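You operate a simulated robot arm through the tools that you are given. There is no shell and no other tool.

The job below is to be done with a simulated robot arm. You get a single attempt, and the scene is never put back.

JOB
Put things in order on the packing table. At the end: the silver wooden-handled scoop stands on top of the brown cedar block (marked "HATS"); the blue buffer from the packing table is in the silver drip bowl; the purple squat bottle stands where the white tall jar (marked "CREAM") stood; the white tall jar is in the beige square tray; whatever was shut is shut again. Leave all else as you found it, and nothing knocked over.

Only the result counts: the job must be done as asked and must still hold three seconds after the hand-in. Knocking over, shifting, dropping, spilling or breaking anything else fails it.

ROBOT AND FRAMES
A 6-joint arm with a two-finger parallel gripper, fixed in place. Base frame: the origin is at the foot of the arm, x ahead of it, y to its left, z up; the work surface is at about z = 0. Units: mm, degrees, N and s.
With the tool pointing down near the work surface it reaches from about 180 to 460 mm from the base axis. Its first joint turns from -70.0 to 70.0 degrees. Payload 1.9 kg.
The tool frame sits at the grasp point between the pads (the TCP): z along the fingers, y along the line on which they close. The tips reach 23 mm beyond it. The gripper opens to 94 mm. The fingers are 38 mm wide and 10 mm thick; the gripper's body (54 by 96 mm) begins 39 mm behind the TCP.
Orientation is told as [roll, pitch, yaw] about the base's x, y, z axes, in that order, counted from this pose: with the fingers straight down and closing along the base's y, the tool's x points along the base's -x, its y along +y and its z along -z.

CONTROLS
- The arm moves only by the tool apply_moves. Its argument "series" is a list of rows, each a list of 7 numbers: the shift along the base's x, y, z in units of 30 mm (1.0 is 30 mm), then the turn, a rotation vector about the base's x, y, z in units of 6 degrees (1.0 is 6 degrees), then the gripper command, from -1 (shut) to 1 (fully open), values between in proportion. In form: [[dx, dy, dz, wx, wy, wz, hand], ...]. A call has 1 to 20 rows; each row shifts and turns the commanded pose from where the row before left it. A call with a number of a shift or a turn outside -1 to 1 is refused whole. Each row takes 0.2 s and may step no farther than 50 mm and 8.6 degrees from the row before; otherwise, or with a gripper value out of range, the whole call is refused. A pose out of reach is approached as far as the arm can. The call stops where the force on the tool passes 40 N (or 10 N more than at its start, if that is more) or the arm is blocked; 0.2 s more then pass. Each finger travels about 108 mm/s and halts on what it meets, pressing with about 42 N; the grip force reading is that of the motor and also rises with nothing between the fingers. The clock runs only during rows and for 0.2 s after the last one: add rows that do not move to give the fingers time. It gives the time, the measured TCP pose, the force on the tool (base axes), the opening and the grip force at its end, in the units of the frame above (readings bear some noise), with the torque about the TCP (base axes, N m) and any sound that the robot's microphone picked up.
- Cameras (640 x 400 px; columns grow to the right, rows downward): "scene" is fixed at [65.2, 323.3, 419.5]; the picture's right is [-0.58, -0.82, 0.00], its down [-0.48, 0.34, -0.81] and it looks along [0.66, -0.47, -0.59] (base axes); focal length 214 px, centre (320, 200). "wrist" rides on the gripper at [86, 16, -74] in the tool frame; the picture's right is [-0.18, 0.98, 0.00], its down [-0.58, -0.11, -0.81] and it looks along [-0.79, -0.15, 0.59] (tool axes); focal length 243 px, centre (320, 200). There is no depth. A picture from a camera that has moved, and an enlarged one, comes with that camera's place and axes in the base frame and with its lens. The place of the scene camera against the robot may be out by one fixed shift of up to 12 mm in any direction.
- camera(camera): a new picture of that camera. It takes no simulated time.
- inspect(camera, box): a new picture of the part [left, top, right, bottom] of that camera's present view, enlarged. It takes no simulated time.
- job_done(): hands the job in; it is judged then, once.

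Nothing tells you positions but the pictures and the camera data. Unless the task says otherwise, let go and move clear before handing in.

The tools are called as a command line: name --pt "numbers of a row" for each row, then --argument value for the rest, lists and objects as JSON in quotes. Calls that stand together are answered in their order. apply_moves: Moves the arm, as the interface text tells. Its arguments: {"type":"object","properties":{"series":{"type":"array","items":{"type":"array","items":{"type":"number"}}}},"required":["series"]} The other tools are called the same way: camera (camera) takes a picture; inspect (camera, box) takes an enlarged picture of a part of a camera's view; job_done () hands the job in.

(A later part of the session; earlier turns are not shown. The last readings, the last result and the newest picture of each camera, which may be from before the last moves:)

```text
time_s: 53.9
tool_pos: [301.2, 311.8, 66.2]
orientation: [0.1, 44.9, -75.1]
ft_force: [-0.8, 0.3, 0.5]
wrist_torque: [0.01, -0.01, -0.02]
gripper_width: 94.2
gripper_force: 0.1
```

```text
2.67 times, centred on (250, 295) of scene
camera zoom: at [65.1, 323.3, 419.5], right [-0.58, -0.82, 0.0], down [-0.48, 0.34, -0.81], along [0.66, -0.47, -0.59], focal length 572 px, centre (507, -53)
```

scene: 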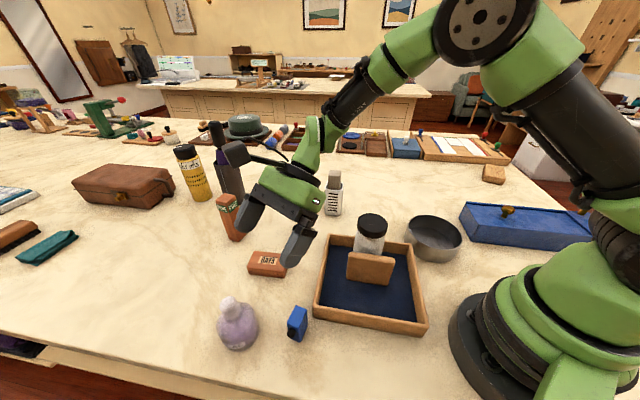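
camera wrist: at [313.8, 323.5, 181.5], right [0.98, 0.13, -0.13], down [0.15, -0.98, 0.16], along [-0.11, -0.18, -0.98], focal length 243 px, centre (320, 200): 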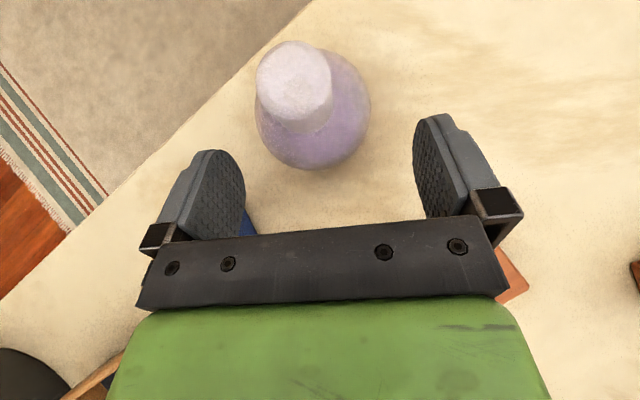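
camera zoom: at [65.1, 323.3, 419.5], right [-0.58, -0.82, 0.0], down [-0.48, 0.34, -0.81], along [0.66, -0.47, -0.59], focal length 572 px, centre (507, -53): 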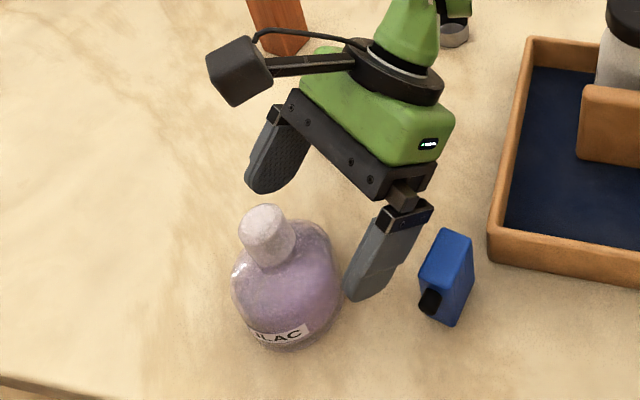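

apply_moves --pt "-0.1 0.455 -0.471 0 0 0 1" --pt "-0.06 0.3 -0.3 0 0 0 1" --pt "0 0 0 0 0 0 1"

camera --camera "wrist"

inspect --camera "scene" --box '[180, 240, 310, 370]'

```text
time_s: 54.6
tool_pos: [296.6, 334.1, 42.9]
orientation: [0.0, 44.8, -75.2]
ft_force: [0.8, 0.0, 0.5]
wrist_torque: [0.01, -0.02, 0.0]
gripper_width: 94.1
gripper_force: 0.0
```

```text
taken
camera wrist: at [309.2, 346.5, 157.6], right [0.98, 0.13, -0.13], down [0.15, -0.98, 0.16], along [-0.11, -0.18, -0.98], focal length 243 px, centre (320, 200)
```

wrist: 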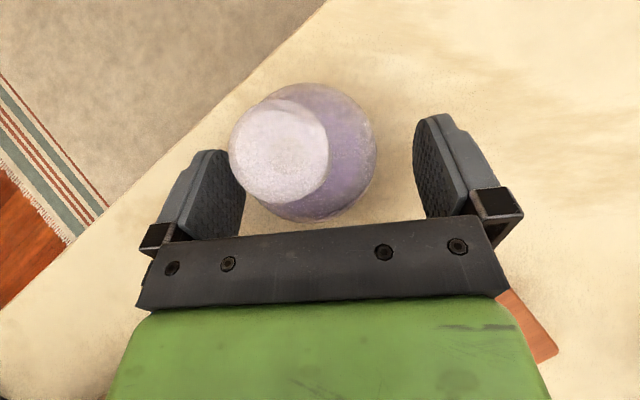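

```text
3.08 times, centred on (245, 305) of scene
camera zoom: at [65.1, 323.3, 419.5], right [-0.58, -0.82, 0.0], down [-0.48, 0.34, -0.81], along [0.66, -0.47, -0.59], focal length 660 px, centre (551, -123)
```

zoom: 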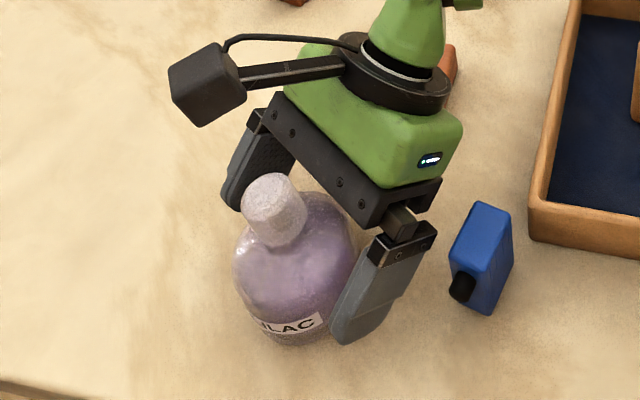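

apply_moves --pt "0 0.07 -0.1 0 0 0 1" --pt "0 0 -0.1 0 0 0 1" --pt "0 0 0 0 0 0 0.7" --pt "0 0 0 0 0 0 0.5"

camera --camera "wrist"

inspect --camera "scene" --box '[180, 240, 310, 370]'

```text
time_s: 55.6
tool_pos: [296.3, 336.4, 36.4]
orientation: [0.0, 45.0, -75.1]
ft_force: [0.5, -0.3, 0.3]
wrist_torque: [-0.01, -0.01, 0.05]
gripper_width: 70.6
gripper_force: 0.2
```

```text
taken
camera wrist: at [308.9, 348.3, 152.4], right [0.98, 0.13, -0.13], down [0.15, -0.98, 0.16], along [-0.11, -0.18, -0.98], focal length 243 px, centre (320, 200)
```

wrist: 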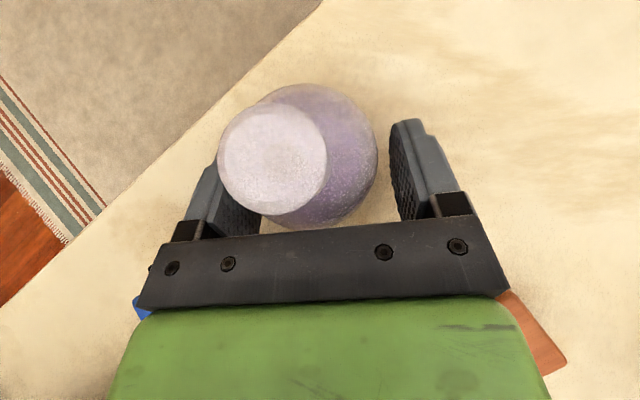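

```text
3.08 times, centred on (245, 305) of scene
camera zoom: at [65.2, 323.3, 419.5], right [-0.58, -0.82, 0.0], down [-0.48, 0.34, -0.81], along [0.66, -0.47, -0.59], focal length 660 px, centre (551, -123)
```

zoom: 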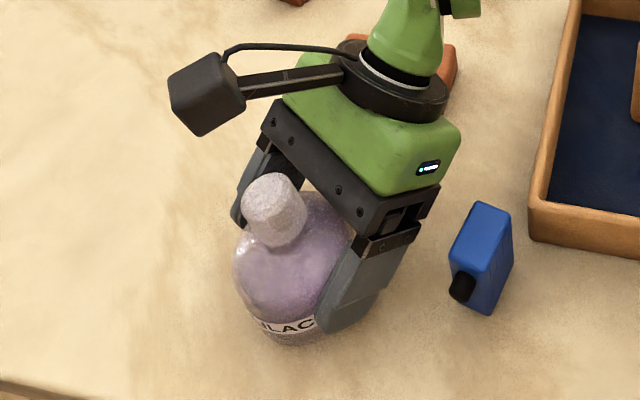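

apply_moves --pt "0 0 0 0 0 0 0.42" --pt "0 0 0 0 0 0 0.36" --pt "0 0 0 0 0 0 0.3" --pt "0 0 0 0 0 0 0.2" --pt "0 0 0 0 0 0 -1" --pt "0 0 0 0 0 0 -1"

camera --camera "wrist"

inspect --camera "scene" --box '[180, 240, 310, 370]'

```text
time_s: 57.0
tool_pos: [296.7, 337.6, 37.7]
orientation: [-0.1, 45.1, -75.1]
ft_force: [1.0, -0.1, -0.1]
wrist_torque: [0.04, -0.03, -0.01]
gripper_width: 60.8
gripper_force: 41.6
```

```text
taken
camera wrist: at [309.0, 348.2, 152.4], right [0.98, 0.13, -0.13], down [0.15, -0.98, 0.16], along [-0.11, -0.18, -0.98], focal length 243 px, centre (320, 200)
```

wrist: 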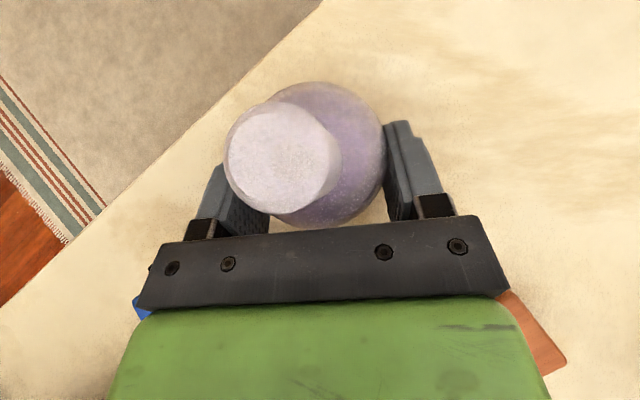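

```text
3.08 times, centred on (245, 305) of scene
camera zoom: at [65.2, 323.3, 419.5], right [-0.58, -0.82, 0.0], down [-0.48, 0.34, -0.81], along [0.66, -0.47, -0.59], focal length 660 px, centre (551, -123)
```

zoom: 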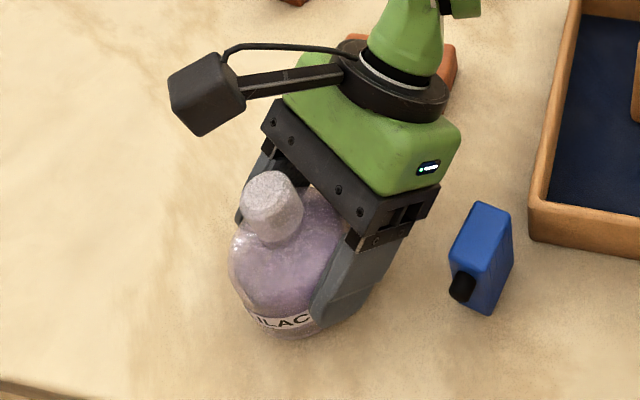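

apply_moves --pt "0 0 0.05 0 0 0 -1" --pt "0 0 0.15 0 0 0 -1" --pt "0 0 0.2 0 0 0 -1" --pt "0 0 0.1 0 0 0 -1" --pt "0 0 0 0 0 0 -1"

camera --camera "wrist"

inspect --camera "scene" --box '[180, 240, 310, 370]'

```text
time_s: 58.2
tool_pos: [296.7, 336.0, 52.7]
orientation: [0.0, 45.1, -75.2]
ft_force: [-0.7, 0.7, -2.5]
wrist_torque: [-0.04, -0.01, -0.01]
gripper_width: 60.6
gripper_force: 41.9
```

```text
taken
camera wrist: at [309.1, 348.1, 167.9], right [0.98, 0.13, -0.13], down [0.15, -0.98, 0.16], along [-0.11, -0.18, -0.98], focal length 243 px, centre (320, 200)
```

wrist: 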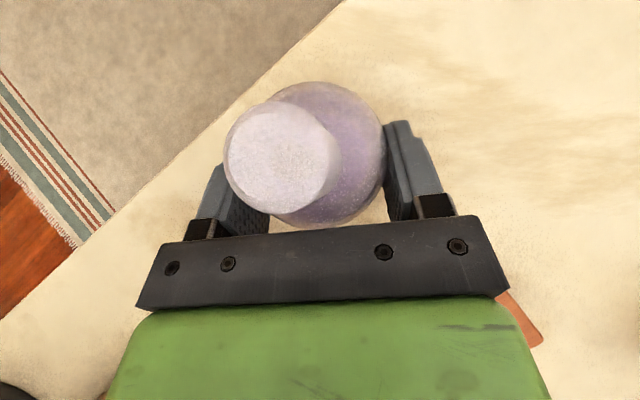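

```text
3.08 times, centred on (245, 305) of scene
camera zoom: at [65.2, 323.3, 419.5], right [-0.58, -0.82, 0.0], down [-0.48, 0.34, -0.81], along [0.66, -0.47, -0.59], focal length 660 px, centre (551, -123)
```

zoom: 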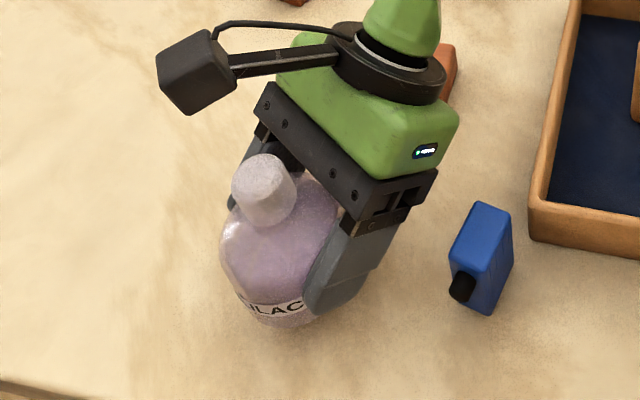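

The whole bottle lifts steadily with its stopper in place. I'll raise it above jar height, then swing it slowly to the jar's former place while turning the wrist with the arm.

apply_moves --pt "0 0 0.3 0 0 0 -1" --pt "0 0 0.5 0 0 0 -1" --pt "0 0 0.5 0 0 0 -1" --pt "0 0 0.5 0 0 0 -1" --pt "0 0 0.5 0 0 0 -1" --pt "0 0 0.5 0 0 0 -1" --pt "0 0 0.5 0 0 0 -1" --pt "0 0 0.5 0 0 0 -1" --pt "0 0 0.4 0 0 0 -1" --pt "0 0 0.2 0 0 0 -1" --pt "0 0 0.07 0 0 0 -1" --pt "0 0 0 0 0 0 -1"

camera --camera "wrist"

camera --camera "scene"

```text
time_s: 60.9
tool_pos: [296.8, 337.4, 184.8]
orientation: [0.0, 45.0, -75.1]
ft_force: [0.8, 0.7, -2.7]
wrist_torque: [-0.06, -0.02, -0.02]
gripper_width: 60.7
gripper_force: 42.0
```

```text
taken
camera wrist: at [308.5, 348.7, 300.6], right [0.98, 0.13, -0.13], down [0.15, -0.98, 0.16], along [-0.11, -0.18, -0.98], focal length 243 px, centre (320, 200)
```

wrist: 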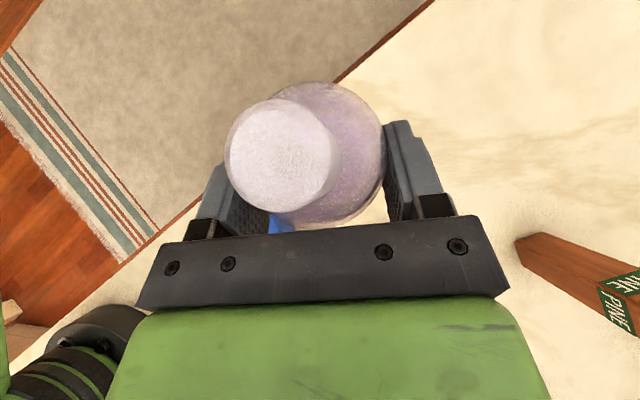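

```text
taken
```

scene: 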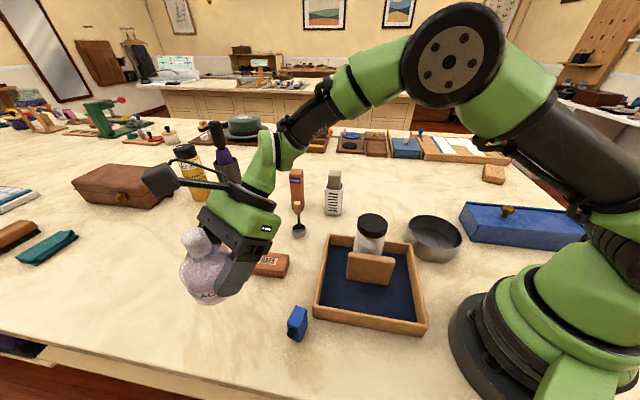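

apply_moves --pt "0.029 -0.182 0 0 0 -0.133 -1" --pt "0.051 -0.319 0 0 0 -0.233 -1" --pt "0.0729 -0.456 0 0 0 -0.333 -1" --pt "0.0729 -0.456 0 0 0 -0.333 -1" --pt "0.0729 -0.456 0 0 0 -0.333 -1" --pt "0.0729 -0.456 0 0 0 -0.333 -1" --pt "0.0729 -0.456 0 0 0 -0.333 -1" --pt "0.0729 -0.456 0 0 0 -0.333 -1" --pt "0.0729 -0.456 0 0 0 -0.333 -1" --pt "0.0729 -0.456 0 0 0 -0.333 -1" --pt "0.0729 -0.456 0 0 0 -0.333 -1" --pt "0.0729 -0.456 0 0 0 -0.333 -1" --pt "0.0729 -0.456 0 0 0 -0.333 -1" --pt "0.0729 -0.456 0 0 0 -0.333 -1" --pt "0.0729 -0.456 0 0 0 -0.333 -1" --pt "0.0729 -0.456 0 0 0 -0.333 -1" --pt "0.051 -0.319 0 0 0 -0.233 -1" --pt "0.029 -0.182 0 0 0 -0.133 -1"

camera --camera "wrist"

camera --camera "scene"

```text
time_s: 64.7
tool_pos: [331.3, 114.1, 187.0]
orientation: [0.0, 45.1, -107.5]
ft_force: [-0.6, -0.1, -2.8]
wrist_torque: [0.0, 0.06, 0.02]
gripper_width: 60.3
gripper_force: 42.0
```

```text
taken
camera wrist: at [348.6, 117.5, 301.9], right [0.9, -0.42, -0.13], down [-0.4, -0.9, 0.16], along [-0.18, -0.09, -0.98], focal length 243 px, centre (320, 200)
```

wrist: 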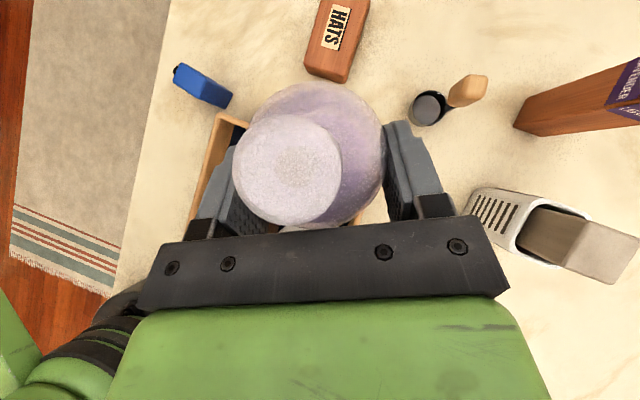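

```text
taken
```

scene: 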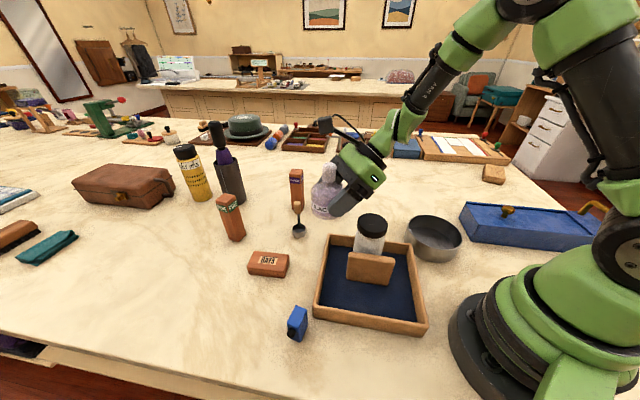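

inspect --camera "wrist" --box '[200, 60, 420, 240]'

inspect --camera "scene" --box '[290, 130, 390, 230]'

```text
2.22 times, centred on (310, 150) of wrist
camera zoom: at [348.6, 117.5, 301.9], right [0.9, -0.42, -0.13], down [-0.4, -0.9, 0.16], along [-0.18, -0.09, -0.98], focal length 539 px, centre (342, 311)
```

zoom: 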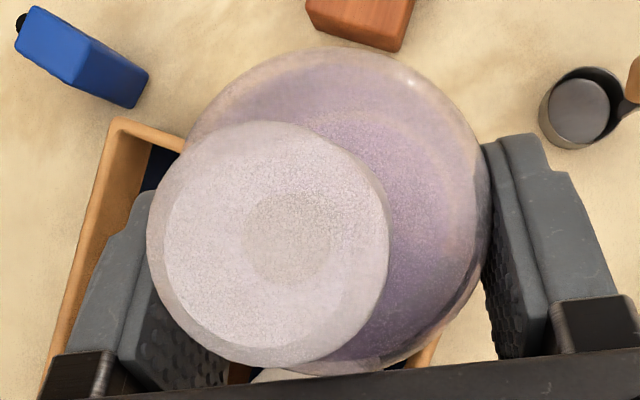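

```text
4.00 times, centred on (340, 180) of scene
camera zoom: at [65.2, 323.3, 419.5], right [-0.58, -0.82, 0.0], down [-0.48, 0.34, -0.81], along [0.66, -0.47, -0.59], focal length 858 px, centre (240, 280)
```

zoom: 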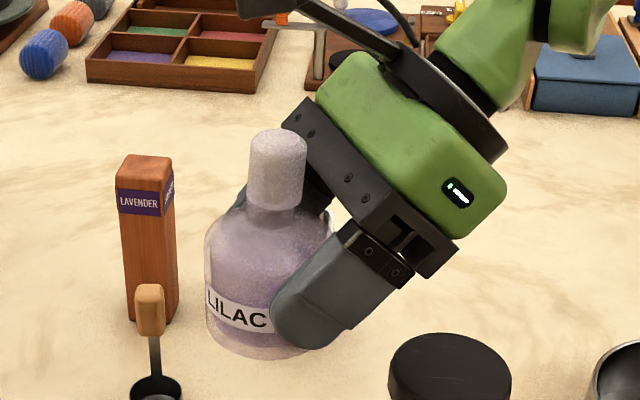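

apply_moves --pt "0.031 -0.189 0 0 0 -0.138 -1" --pt "0.054 -0.33 0 0 0 -0.2415 -1" --pt "0.0774 -0.4717 0 0 0 -0.345 -1" --pt "0.0774 -0.4717 0 0 0 -0.345 -1" --pt "0.0774 -0.4717 0 0 0 -0.345 -1" --pt "0.0774 -0.4717 0 0 0 -0.345 -1" --pt "0.0774 -0.4717 0 0 0 -0.345 -1" --pt "0.0774 -0.4717 0 0 0 -0.345 -1" --pt "0.0774 -0.4717 0 0 0 -0.345 -1" --pt "0.0774 -0.4717 0 0 0 -0.345 -1" --pt "0.0774 -0.4717 0 0 0 -0.345 -1" --pt "0.0774 -0.4717 0 0 0 -0.345 -1" --pt "0.0774 -0.4717 0 0 0 -0.345 -1" --pt "0.0774 -0.4717 0 0 0 -0.345 -1" --pt "0.0774 -0.4717 0 0 0 -0.345 -1" --pt "0.054 -0.33 0 0 0 -0.2415 -1" --pt "0.031 -0.189 0 0 0 -0.138 -1" --pt "0 0 0 0 0 0 -1"

camera --camera "wrist"

camera --camera "scene"

```text
time_s: 68.5
tool_pos: [366.1, -100.5, 186.8]
orientation: [-0.1, 45.0, -138.9]
ft_force: [0.2, -0.1, -2.4]
wrist_torque: [-0.04, 0.02, -0.02]
gripper_width: 60.3
gripper_force: 41.7
```

```text
taken
camera wrist: at [382.4, -108.8, 301.4], right [0.55, -0.83, -0.13], down [-0.81, -0.56, 0.16], along [-0.21, 0.02, -0.98], focal length 243 px, centre (320, 200)
```

wrist: 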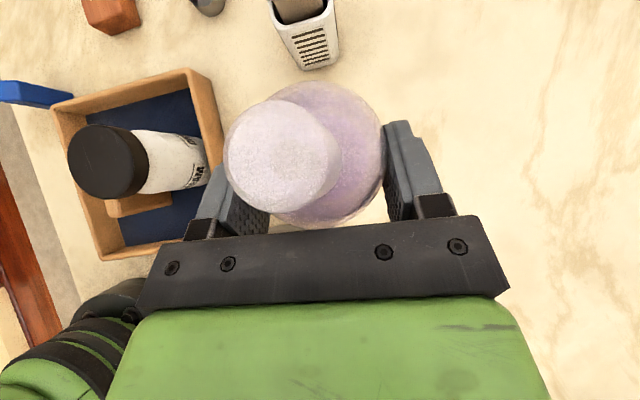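

```text
taken
```

scene: 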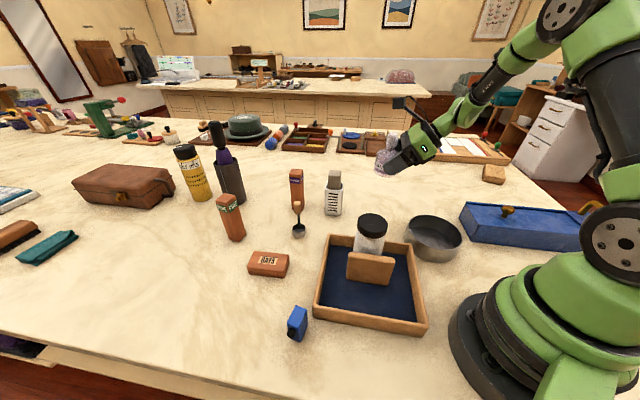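

The bottle is over the jar's old place. I'll lower it gently towards the table.

apply_moves --pt "0 0 -0.3 0 0 0 -1" --pt "0 0 -0.6 0 0 0 -1" --pt "0 0 -0.6 0 0 0 -1" --pt "0 0 -0.6 0 0 0 -1" --pt "0 0 -0.6 0 0 0 -1" --pt "0 0 -0.6 0 0 0 -1" --pt "0 0 -0.6 0 0 0 -1" --pt "0 0 -0.5 0 0 0 -1" --pt "0 0 -0.25 0 0 0 -1" --pt "0 0 0 0 0 0 -1"

inspect --camera "scene" --box '[320, 140, 440, 260]'

camera --camera "wrist"

```text
time_s: 70.7
tool_pos: [367.3, -101.2, 46.0]
orientation: [0.0, 45.0, -139.0]
ft_force: [-1.2, -0.2, -2.1]
wrist_torque: [-0.05, 0.04, 0.0]
gripper_width: 60.4
gripper_force: 42.0
```

```text
3.33 times, centred on (380, 200) of scene
camera zoom: at [65.2, 323.3, 419.5], right [-0.58, -0.82, 0.0], down [-0.48, 0.34, -0.81], along [0.66, -0.47, -0.59], focal length 715 px, centre (120, 200)
```

zoom: 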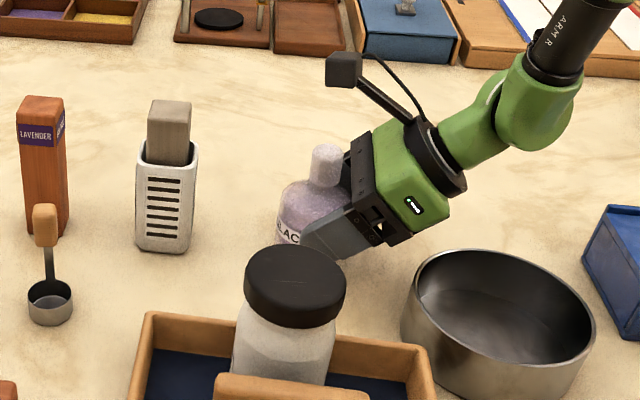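

```text
taken
camera wrist: at [382.9, -108.4, 161.0], right [0.55, -0.83, -0.13], down [-0.81, -0.56, 0.16], along [-0.21, 0.02, -0.98], focal length 243 px, centre (320, 200)
```

wrist: 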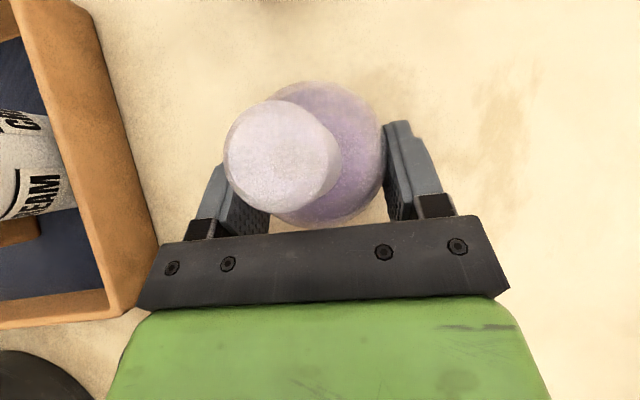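

apply_moves --pt "0 0 -0.1 0 0 0 -1" --pt "0 0 -0.1 0 0 0 -1" --pt "0 0 -0.04 0 0 0 -1" --pt "0 0 0 0 0 0 -1"

```text
time_s: 71.7
tool_pos: [367.8, -100.6, 39.6]
orientation: [0.1, 45.1, -139.0]
ft_force: [0.9, -0.5, -2.2]
wrist_torque: [-0.03, 0.04, -0.03]
gripper_width: 60.6
gripper_force: 41.8
```

apply_moves --pt "0 0 -0.04 0 0 0 -1" --pt "0 0 0 0 0 0 -1"

inspect --camera "wrist" --box '[200, 60, 420, 240]'

```text
time_s: 72.2
tool_pos: [368.6, -101.2, 37.9]
orientation: [-0.1, 45.1, -139.0]
ft_force: [-0.2, 0.0, -2.0]
wrist_torque: [-0.03, -0.02, 0.0]
gripper_width: 60.5
gripper_force: 42.7
```

```text
2.22 times, centred on (310, 150) of wrist
camera zoom: at [383.8, -108.5, 153.2], right [0.55, -0.83, -0.13], down [-0.81, -0.56, 0.16], along [-0.21, 0.02, -0.98], focal length 539 px, centre (342, 311)
```

zoom: 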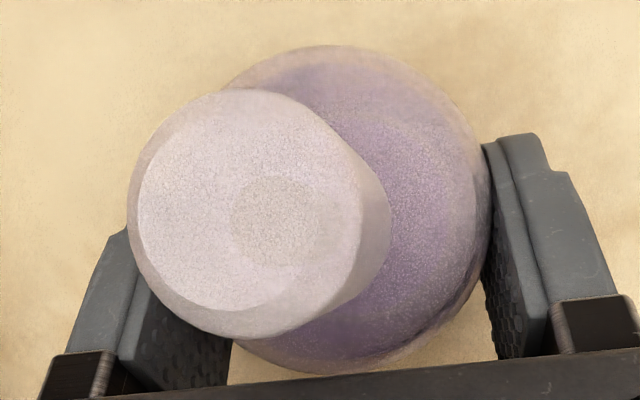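

apply_moves --pt "0 0 -0.03 0 0 0 -1" --pt "0 0 0 0 0 0 -1"

```text
time_s: 72.8
tool_pos: [367.4, -101.6, 37.9]
orientation: [0.0, 44.9, -139.0]
ft_force: [1.3, 0.8, 2.9]
wrist_torque: [-0.01, 0.09, -0.03]
gripper_width: 60.6
gripper_force: 42.2
```

Contact is felt, so I'll release slowly.

apply_moves --pt "0 0 0 0 0 0 0.32" --pt "0 0 0 0 0 0 0.4" --pt "0 0 0 0 0 0 0.6" --pt "0 0 0 0 0 0 0.8" --pt "0 0 0 0 0 0 1" --pt "0 0 0 0 0 0 1"

camera --camera "wrist"

inspect --camera "scene" --box '[320, 140, 440, 260]'

```text
time_s: 74.2
tool_pos: [367.4, -101.2, 36.9]
orientation: [0.0, 45.0, -139.0]
ft_force: [0.0, -0.8, 0.5]
wrist_torque: [0.0, 0.03, 0.01]
gripper_width: 94.1
gripper_force: 0.1
```

```text
taken
camera wrist: at [383.1, -108.7, 152.3], right [0.55, -0.83, -0.13], down [-0.81, -0.56, 0.16], along [-0.21, 0.02, -0.98], focal length 243 px, centre (320, 200)
```

wrist: 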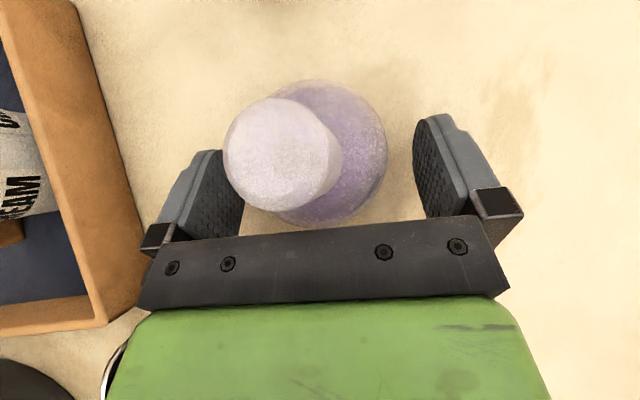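

```text
3.33 times, centred on (380, 200) of scene
camera zoom: at [65.2, 323.3, 419.5], right [-0.58, -0.82, 0.0], down [-0.48, 0.34, -0.81], along [0.66, -0.47, -0.59], focal length 715 px, centre (120, 200)
```

zoom: 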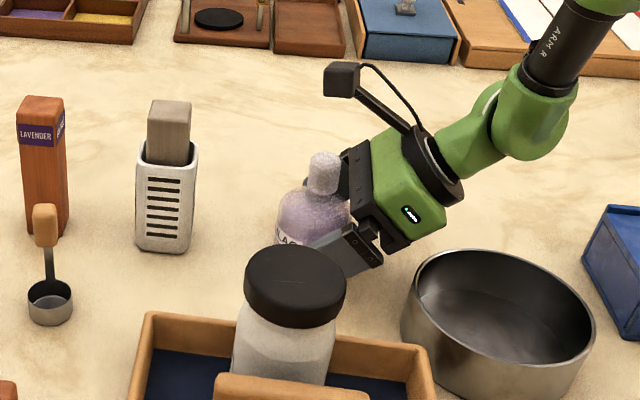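

The bottle stands where the jar was. I'll back out along the finger axis, then rise.

apply_moves --pt "-0.178 -0.155 0.236 0 0 0 1" --pt "-0.356 -0.309 0.471 0 0 0 1" --pt "-0.356 -0.309 0.471 0 0 0 1" --pt "-0.356 -0.309 0.471 0 0 0 1" --pt "-0.356 -0.309 0.471 0 0 0 1" --pt "-0.1 0 0.8 0 0 0 1" --pt "0 0 0.9 0 0 0 1" --pt "0 0 0.9 0 0 0 1" --pt "0 0 0 0 0 0 1"

camera --camera "wrist"

camera --camera "scene"

```text
time_s: 76.2
tool_pos: [314.6, -144.4, 180.4]
orientation: [-0.1, 45.0, -139.0]
ft_force: [-0.3, -0.2, -0.4]
wrist_torque: [-0.03, 0.02, 0.01]
gripper_width: 93.9
gripper_force: 0.1
```

```text
taken
camera wrist: at [330.2, -152.5, 295.0], right [0.55, -0.83, -0.13], down [-0.81, -0.56, 0.16], along [-0.21, 0.02, -0.98], focal length 243 px, centre (320, 200)
```

wrist: 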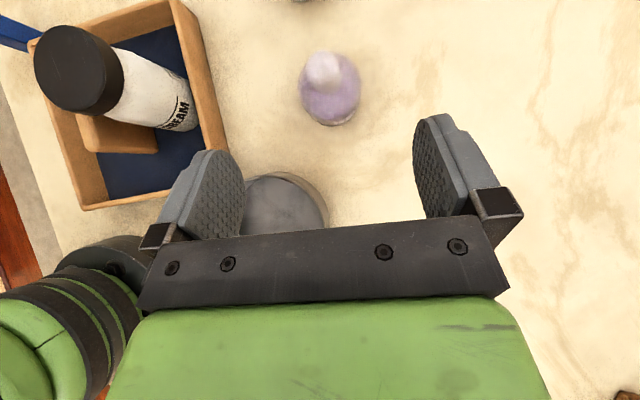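

```text
taken
```

scene: 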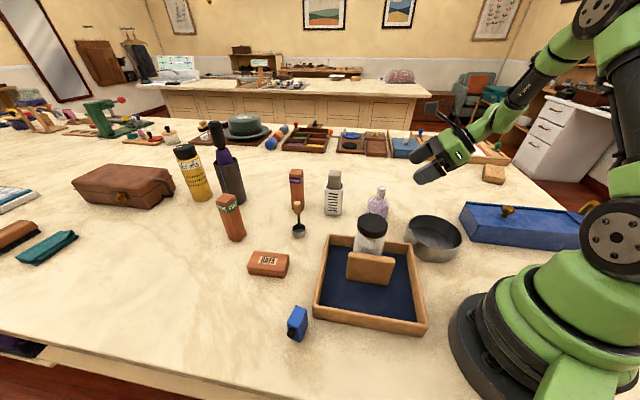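

inspect --camera "scene" --box '[320, 150, 440, 270]'

inspect --camera "wrist" --box '[270, 30, 390, 140]'

```text
3.33 times, centred on (380, 210) of scene
camera zoom: at [65.1, 323.3, 419.5], right [-0.58, -0.82, 0.0], down [-0.48, 0.34, -0.81], along [0.66, -0.47, -0.59], focal length 715 px, centre (120, 167)
```

zoom: 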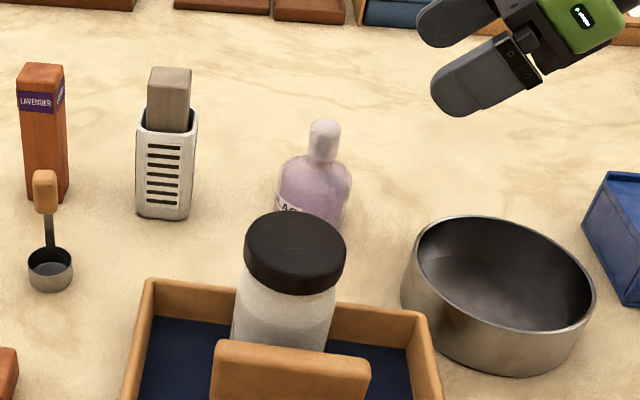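

```text
3.64 times, centred on (330, 85) of wrist
camera zoom: at [330.2, -152.5, 295.0], right [0.55, -0.83, -0.13], down [-0.81, -0.56, 0.16], along [-0.21, 0.02, -0.98], focal length 882 px, centre (284, 618)
```

zoom: 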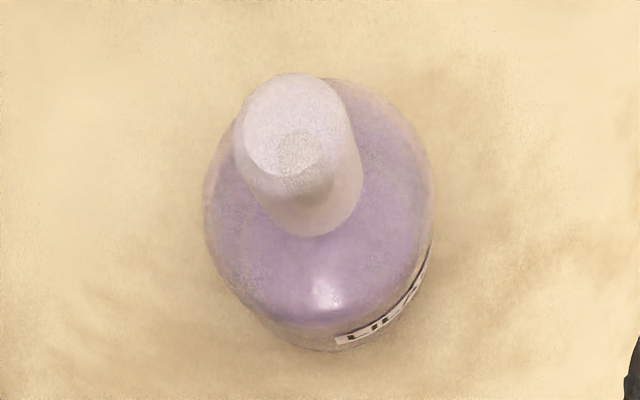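

The bottle's in place. Next I'll untilt the hand, turn it back and move to view the scoop and the HATS block closely.

apply_moves --pt "0 0 0.15 -0.615 0.708 0 1" --pt "0 0 0.15 -0.615 0.708 0 1" --pt "0 0 0.15 -0.615 0.708 0 1" --pt "0 0 0.15 -0.615 0.708 0 1" --pt "0 0 0.15 -0.615 0.708 0 1" --pt "0 0 0.15 -0.615 0.708 0 1" --pt "0 0 0.15 -0.615 0.708 0 1" --pt "0 0 0.15 -0.615 0.708 0 1" --pt "0.018 0.29 0 0 0 0.975 1" --pt "0.018 0.29 0 0 0 0.975 1" --pt "0.018 0.29 0 0 0 0.975 1" --pt "0.018 0.29 0 0 0 0.975 1" --pt "0.018 0.29 0 0 0 0.975 1" --pt "0.018 0.29 0 0 0 0.975 1" --pt "0.018 0.29 0 0 0 0.975 1" --pt "0.018 0.29 0 0 0 0.975 1" --pt "0.018 0.29 0 0 0 0.975 1" --pt "0.018 0.29 0 0 0 0.975 1" --pt "0.018 0.29 0 0 0 0.975 1" --pt "0.018 0.29 0 0 0 0.975 1"

apply_moves --pt "0.018 0.29 0 0 0 0.975 1" --pt "0.018 0.29 0 0 0 0.975 1" --pt "0.018 0.29 0 0 0 0.975 1" --pt "0.018 0.29 0 0 0 0.975 1" --pt "0.018 0.29 0 0 0 0.975 1" --pt "0.018 0.29 0 0 0 0.975 1" --pt "0.018 0.29 0 0 0 0.975 1" --pt "0.018 0.29 0 0 0 0.975 1" --pt "0.018 0.29 -0.1 0 0 0.975 1" --pt "0.018 0.29 -0.2 0 0 0.975 1" --pt "0.018 0.29 -0.2 0 0 0.975 1" --pt "0.018 0.29 -0.2 0 0 0.975 1" --pt "0.018 0.29 -0.2 0 0 0.975 1" --pt "0.018 0.29 -0.2 0 0 0.975 1" --pt "0.018 0.29 -0.1 0 0 0.975 1" --pt "0.018 0.29 0 0 0 0.975 1" --pt "0 0 0 0 0 0 1"

camera --camera "wrist"

inspect --camera "wrist" --box '[240, 60, 420, 180]'

camera --camera "scene"

```text
time_s: 80.5
tool_pos: [321.0, -38.9, 214.7]
orientation: [-0.1, -0.1, -68.8]
ft_force: [-0.9, 0.2, 0.7]
wrist_torque: [0.01, 0.02, 0.0]
gripper_width: 94.0
gripper_force: 0.1
```

```text
time_s: 84.0
tool_pos: [331.4, 100.4, 177.2]
orientation: [-0.1, -0.2, 24.9]
ft_force: [0.3, 0.4, -0.2]
wrist_torque: [0.01, -0.03, 0.01]
gripper_width: 93.8
gripper_force: 0.0
```

```text
taken
camera wrist: at [243.9, 78.7, 253.7], right [-0.25, 0.97, 0.0], down [0.57, 0.15, 0.81], along [0.78, 0.2, -0.59], focal length 243 px, centre (320, 200)
```

wrist: 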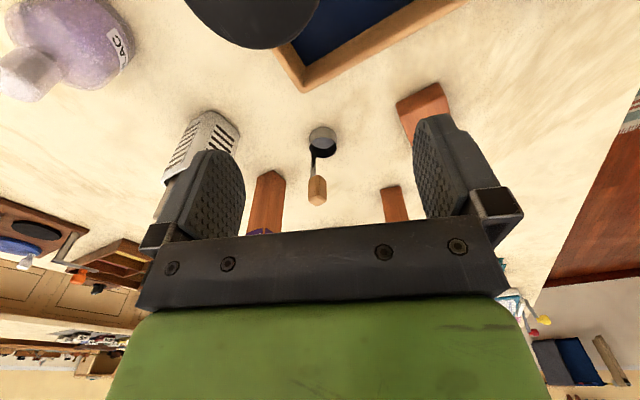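

```text
3.33 times, centred on (330, 120) of wrist
camera zoom: at [243.9, 78.7, 253.7], right [-0.25, 0.97, 0.0], down [0.57, 0.15, 0.81], along [0.78, 0.2, -0.59], focal length 809 px, centre (287, 467)
```

zoom: 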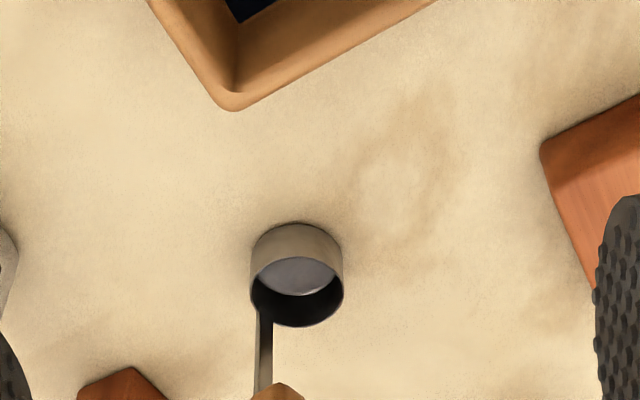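

```text
taken
```

scene: 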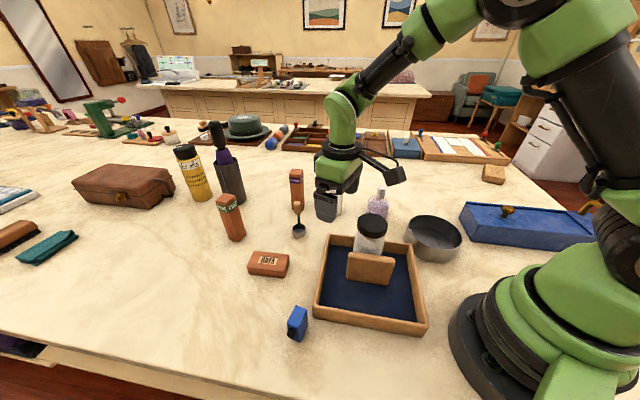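

inspect --camera "wrist" --box '[285, 120, 355, 215]'

inspect --camera "scene" --box '[275, 190, 325, 245]'

inspect --camera "scene" --box '[240, 235, 300, 285]'

```text
4.21 times, centred on (320, 168) of wrist
camera zoom: at [243.9, 78.7, 253.7], right [-0.25, 0.97, 0.0], down [0.57, 0.15, 0.81], along [0.78, 0.2, -0.59], focal length 1022 px, centre (320, 337)
```

zoom: 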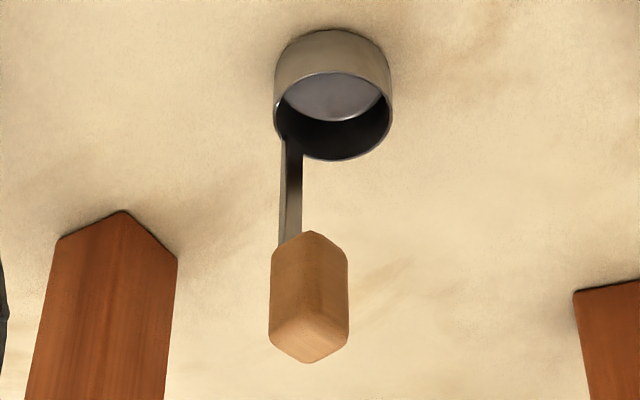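

```text
7.27 times, centred on (300, 218) of scene
camera zoom: at [65.1, 323.3, 419.5], right [-0.58, -0.82, 0.0], down [-0.48, 0.34, -0.81], along [0.66, -0.47, -0.59], focal length 1560 px, centre (466, 73)
```

zoom: 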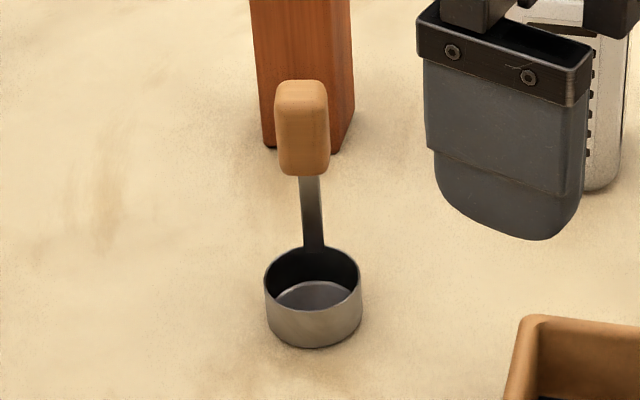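

```text
8.00 times, centred on (270, 260) of scene
camera zoom: at [65.1, 323.3, 419.5], right [-0.58, -0.82, 0.0], down [-0.48, 0.34, -0.81], along [0.66, -0.47, -0.59], focal length 1716 px, centre (720, -280)
```

zoom: 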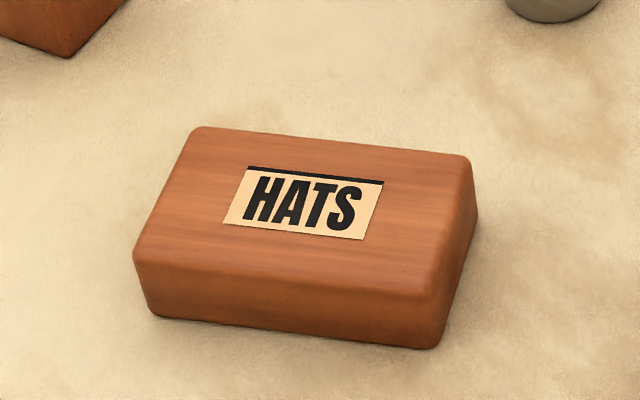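

Scoop: cup centre about (445.5,134.4), wooden grip about (452,129) at z 68–96. Before picking it up I'll get a clear view of the HATS block.

apply_moves --pt "-0.076 0.53 0.087 0 0 1 1" --pt "-0.076 0.53 0.087 0 0 1 1" --pt "-0.076 0.53 0.087 0 0 1 1" --pt "-0.076 0.53 0.087 0 0 1 1" --pt "-0.076 0.53 0.087 0 0 1 1" --pt "0 0 0 0 0 0 1" --pt "0 0 0 0 0 0 1"

camera --camera "wrist"

inspect --camera "wrist" --box '[250, 50, 410, 170]'

inspect --camera "wrist" --box '[120, 20, 280, 160]'

```text
time_s: 85.7
tool_pos: [318.2, 181.1, 190.3]
orientation: [-0.1, -0.1, 54.8]
ft_force: [0.5, 0.6, 0.0]
wrist_torque: [-0.01, 0.03, 0.02]
gripper_width: 94.0
gripper_force: 0.0
```

```text
taken
camera wrist: at [254.4, 118.3, 266.5], right [-0.7, 0.72, 0.0], down [0.42, 0.41, 0.81], along [0.58, 0.56, -0.59], focal length 243 px, centre (320, 200)
```

wrist: 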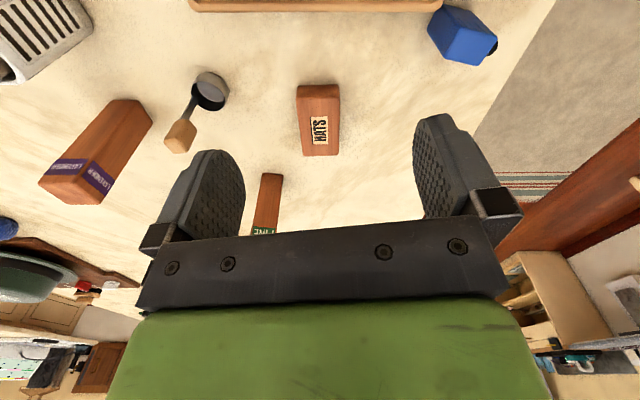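

```text
3.33 times, centred on (330, 110) of wrist
camera zoom: at [254.4, 118.3, 266.5], right [-0.7, 0.72, 0.0], down [0.42, 0.41, 0.81], along [0.58, 0.56, -0.59], focal length 809 px, centre (287, 500)
```

zoom: 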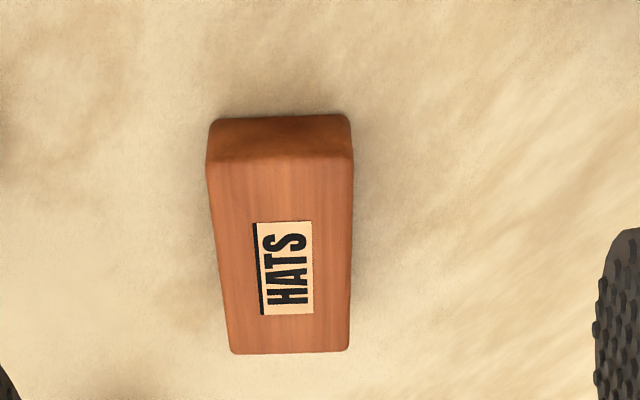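

```text
2.86 times, centred on (200, 90) of wrist
camera zoom: at [254.4, 118.3, 266.5], right [-0.7, 0.72, 0.0], down [0.42, 0.41, 0.81], along [0.58, 0.56, -0.59], focal length 693 px, centre (663, 514)
```

zoom: 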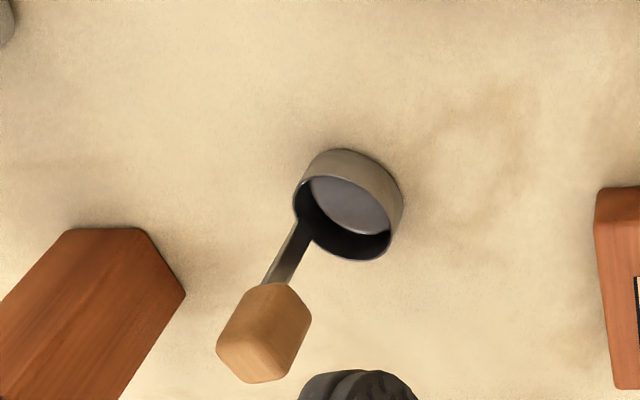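

HATS block top is at z≈25, about 83×46 mm, centred near (388.5,248). I'll now move above the scoop's handle, with the fingers closing across its thin direction.

apply_moves --pt "0.568 -0.218 -0.208 0 0 0.14 1" --pt "0.568 -0.218 -0.208 0 0 0.14 1" --pt "0.568 -0.218 -0.208 0 0 0.14 0.8" --pt "0.568 -0.218 -0.208 0 0 0.14 0.6" --pt "0.568 -0.218 -0.208 0 0 0.14 0.4" --pt "0.568 -0.218 -0.208 0 0 0.14 0.2" --pt "0.568 -0.218 -0.208 0 0 0.14 0.1" --pt "0.568 -0.218 -0.208 0 0 0.14 0.1" --pt "0 0 0 0 0 0 0.1" --pt "0 0 0 0 0 0 0.1"

camera --camera "wrist"

inspect --camera "wrist" --box '[240, 40, 400, 200]'

inspect --camera "scene" --box '[240, 130, 360, 260]'

```text
time_s: 87.8
tool_pos: [441.6, 126.9, 142.8]
orientation: [0.0, -0.1, 61.5]
ft_force: [0.5, 0.2, 0.5]
wrist_torque: [-0.01, 0.02, -0.02]
gripper_width: 51.8
gripper_force: 0.0
out of reach, approached as far as the arm can: row 8
```

```text
taken
camera wrist: at [384.3, 57.6, 218.3], right [-0.78, 0.63, 0.0], down [0.37, 0.46, 0.81], along [0.51, 0.63, -0.59], focal length 243 px, centre (320, 200)
```

wrist: 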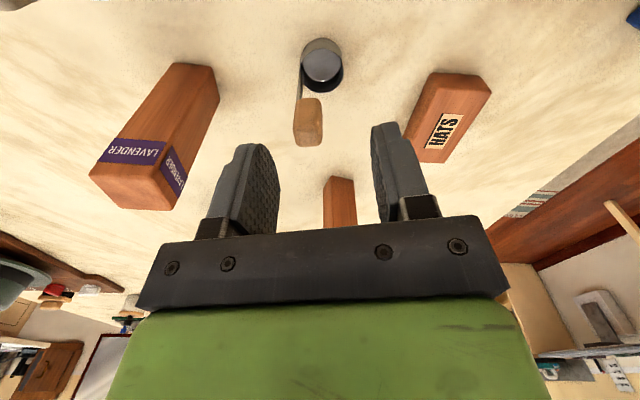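

```text
2.50 times, centred on (320, 120) of wrist
camera zoom: at [384.3, 57.6, 218.3], right [-0.78, 0.63, 0.0], down [0.37, 0.46, 0.81], along [0.51, 0.63, -0.59], focal length 606 px, centre (320, 400)
```

zoom: 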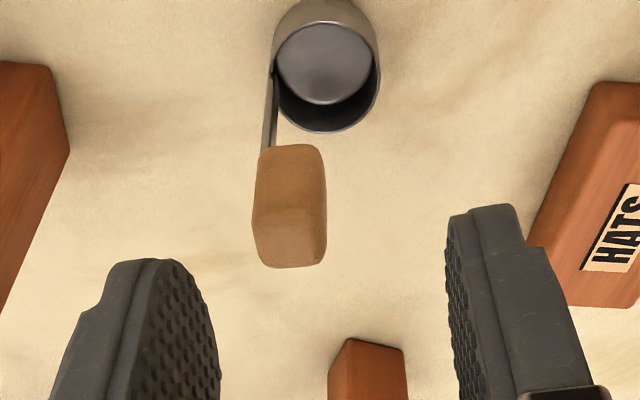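

```text
3.08 times, centred on (300, 195) of scene
camera zoom: at [65.2, 323.3, 419.5], right [-0.58, -0.82, 0.0], down [-0.48, 0.34, -0.81], along [0.66, -0.47, -0.59], focal length 660 px, centre (382, 215)
```

zoom: 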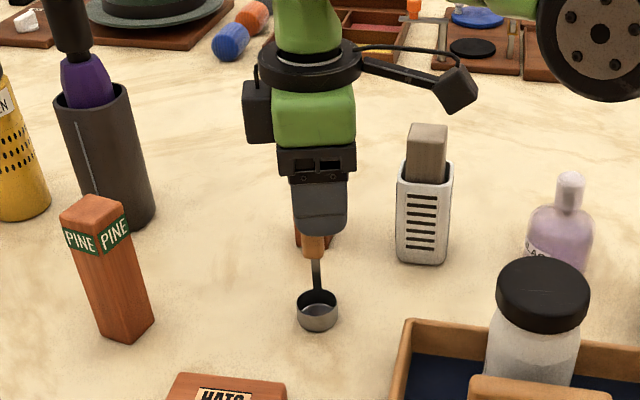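

The straight-down pose is just out of reach here, so I'll back off slightly and tilt the tool 20° outward about the closing axis, then come over the handle again.

apply_moves --pt "-0.35 -0.3 0.25 0 0 0 0.1" --pt "0 0 0 0.732 -0.397 0 0.1" --pt "0 0 0 0.732 -0.397 0 0.1" --pt "0 0 0 0.732 -0.397 0 0.1" --pt "0 0 0 0.732 -0.397 0 0.1" --pt "0 0 0 0 0 0 0.1"

camera --camera "wrist"

```text
time_s: 89.2
tool_pos: [431.5, 117.1, 150.2]
orientation: [-0.1, -20.1, 61.5]
ft_force: [0.5, -0.8, -0.1]
wrist_torque: [0.0, -0.02, -0.03]
gripper_width: 52.0
gripper_force: 0.2
```

```text
taken
camera wrist: at [364.4, 29.6, 191.2], right [-0.78, 0.62, 0.06], down [0.22, 0.18, 0.96], along [0.58, 0.76, -0.28], focal length 243 px, centre (320, 200)
```

wrist: 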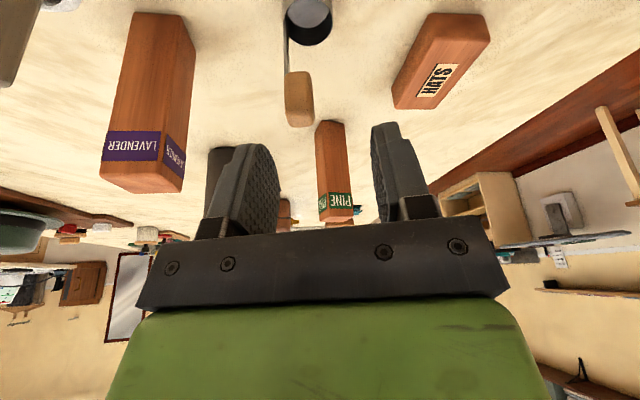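

apply_moves --pt "0.39 0.217 -0.3 0 0 0 0.1" --pt "0.39 0.217 -0.3 0 0 0 0.1" --pt "0 0 0 0 0 0 0.1" --pt "0 0 0 0 0 0 0.1"

camera --camera "wrist"

inspect --camera "wrist" --box '[200, 40, 420, 210]'

inspect --camera "scene" --box '[240, 130, 360, 260]'

```text
time_s: 90.2
tool_pos: [454.4, 130.7, 132.1]
orientation: [-0.1, -20.0, 61.4]
ft_force: [-0.2, 0.1, 0.5]
wrist_torque: [0.05, -0.01, 0.01]
gripper_width: 51.9
gripper_force: 0.0
```

```text
taken
camera wrist: at [388.5, 43.1, 173.9], right [-0.78, 0.62, 0.06], down [0.22, 0.19, 0.96], along [0.58, 0.76, -0.28], focal length 243 px, centre (320, 200)
```

wrist: 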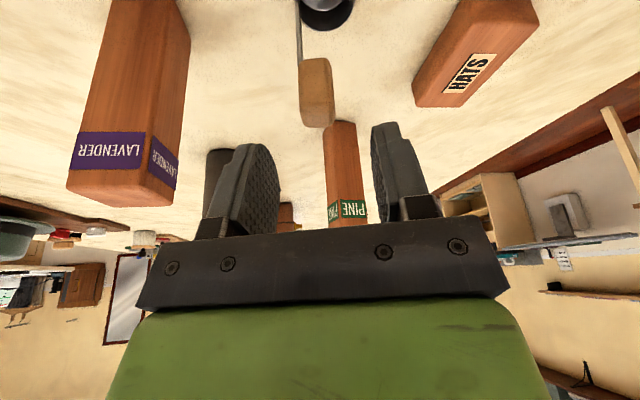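

```text
2.35 times, centred on (310, 125) of wrist
camera zoom: at [388.5, 43.1, 173.9], right [-0.78, 0.62, 0.06], down [0.22, 0.19, 0.96], along [0.58, 0.76, -0.28], focal length 571 px, centre (344, 376)
```

zoom: 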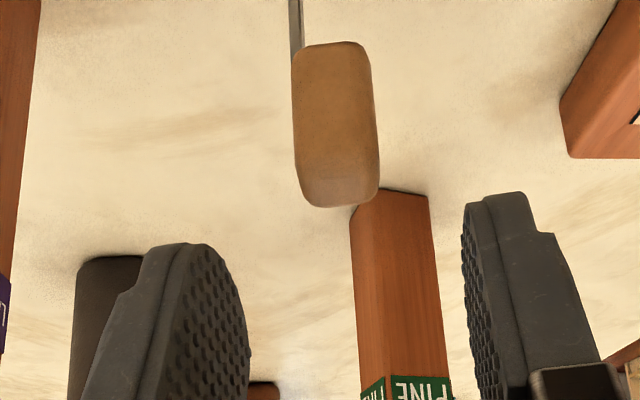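

```text
3.08 times, centred on (300, 195) of scene
camera zoom: at [65.2, 323.3, 419.5], right [-0.58, -0.82, 0.0], down [-0.48, 0.34, -0.81], along [0.66, -0.47, -0.59], focal length 660 px, centre (382, 215)
```

zoom: 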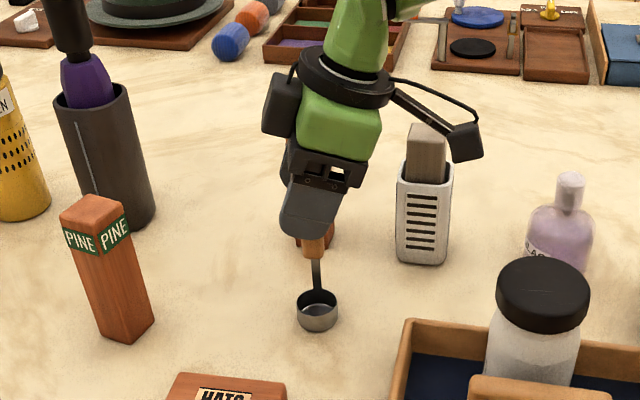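

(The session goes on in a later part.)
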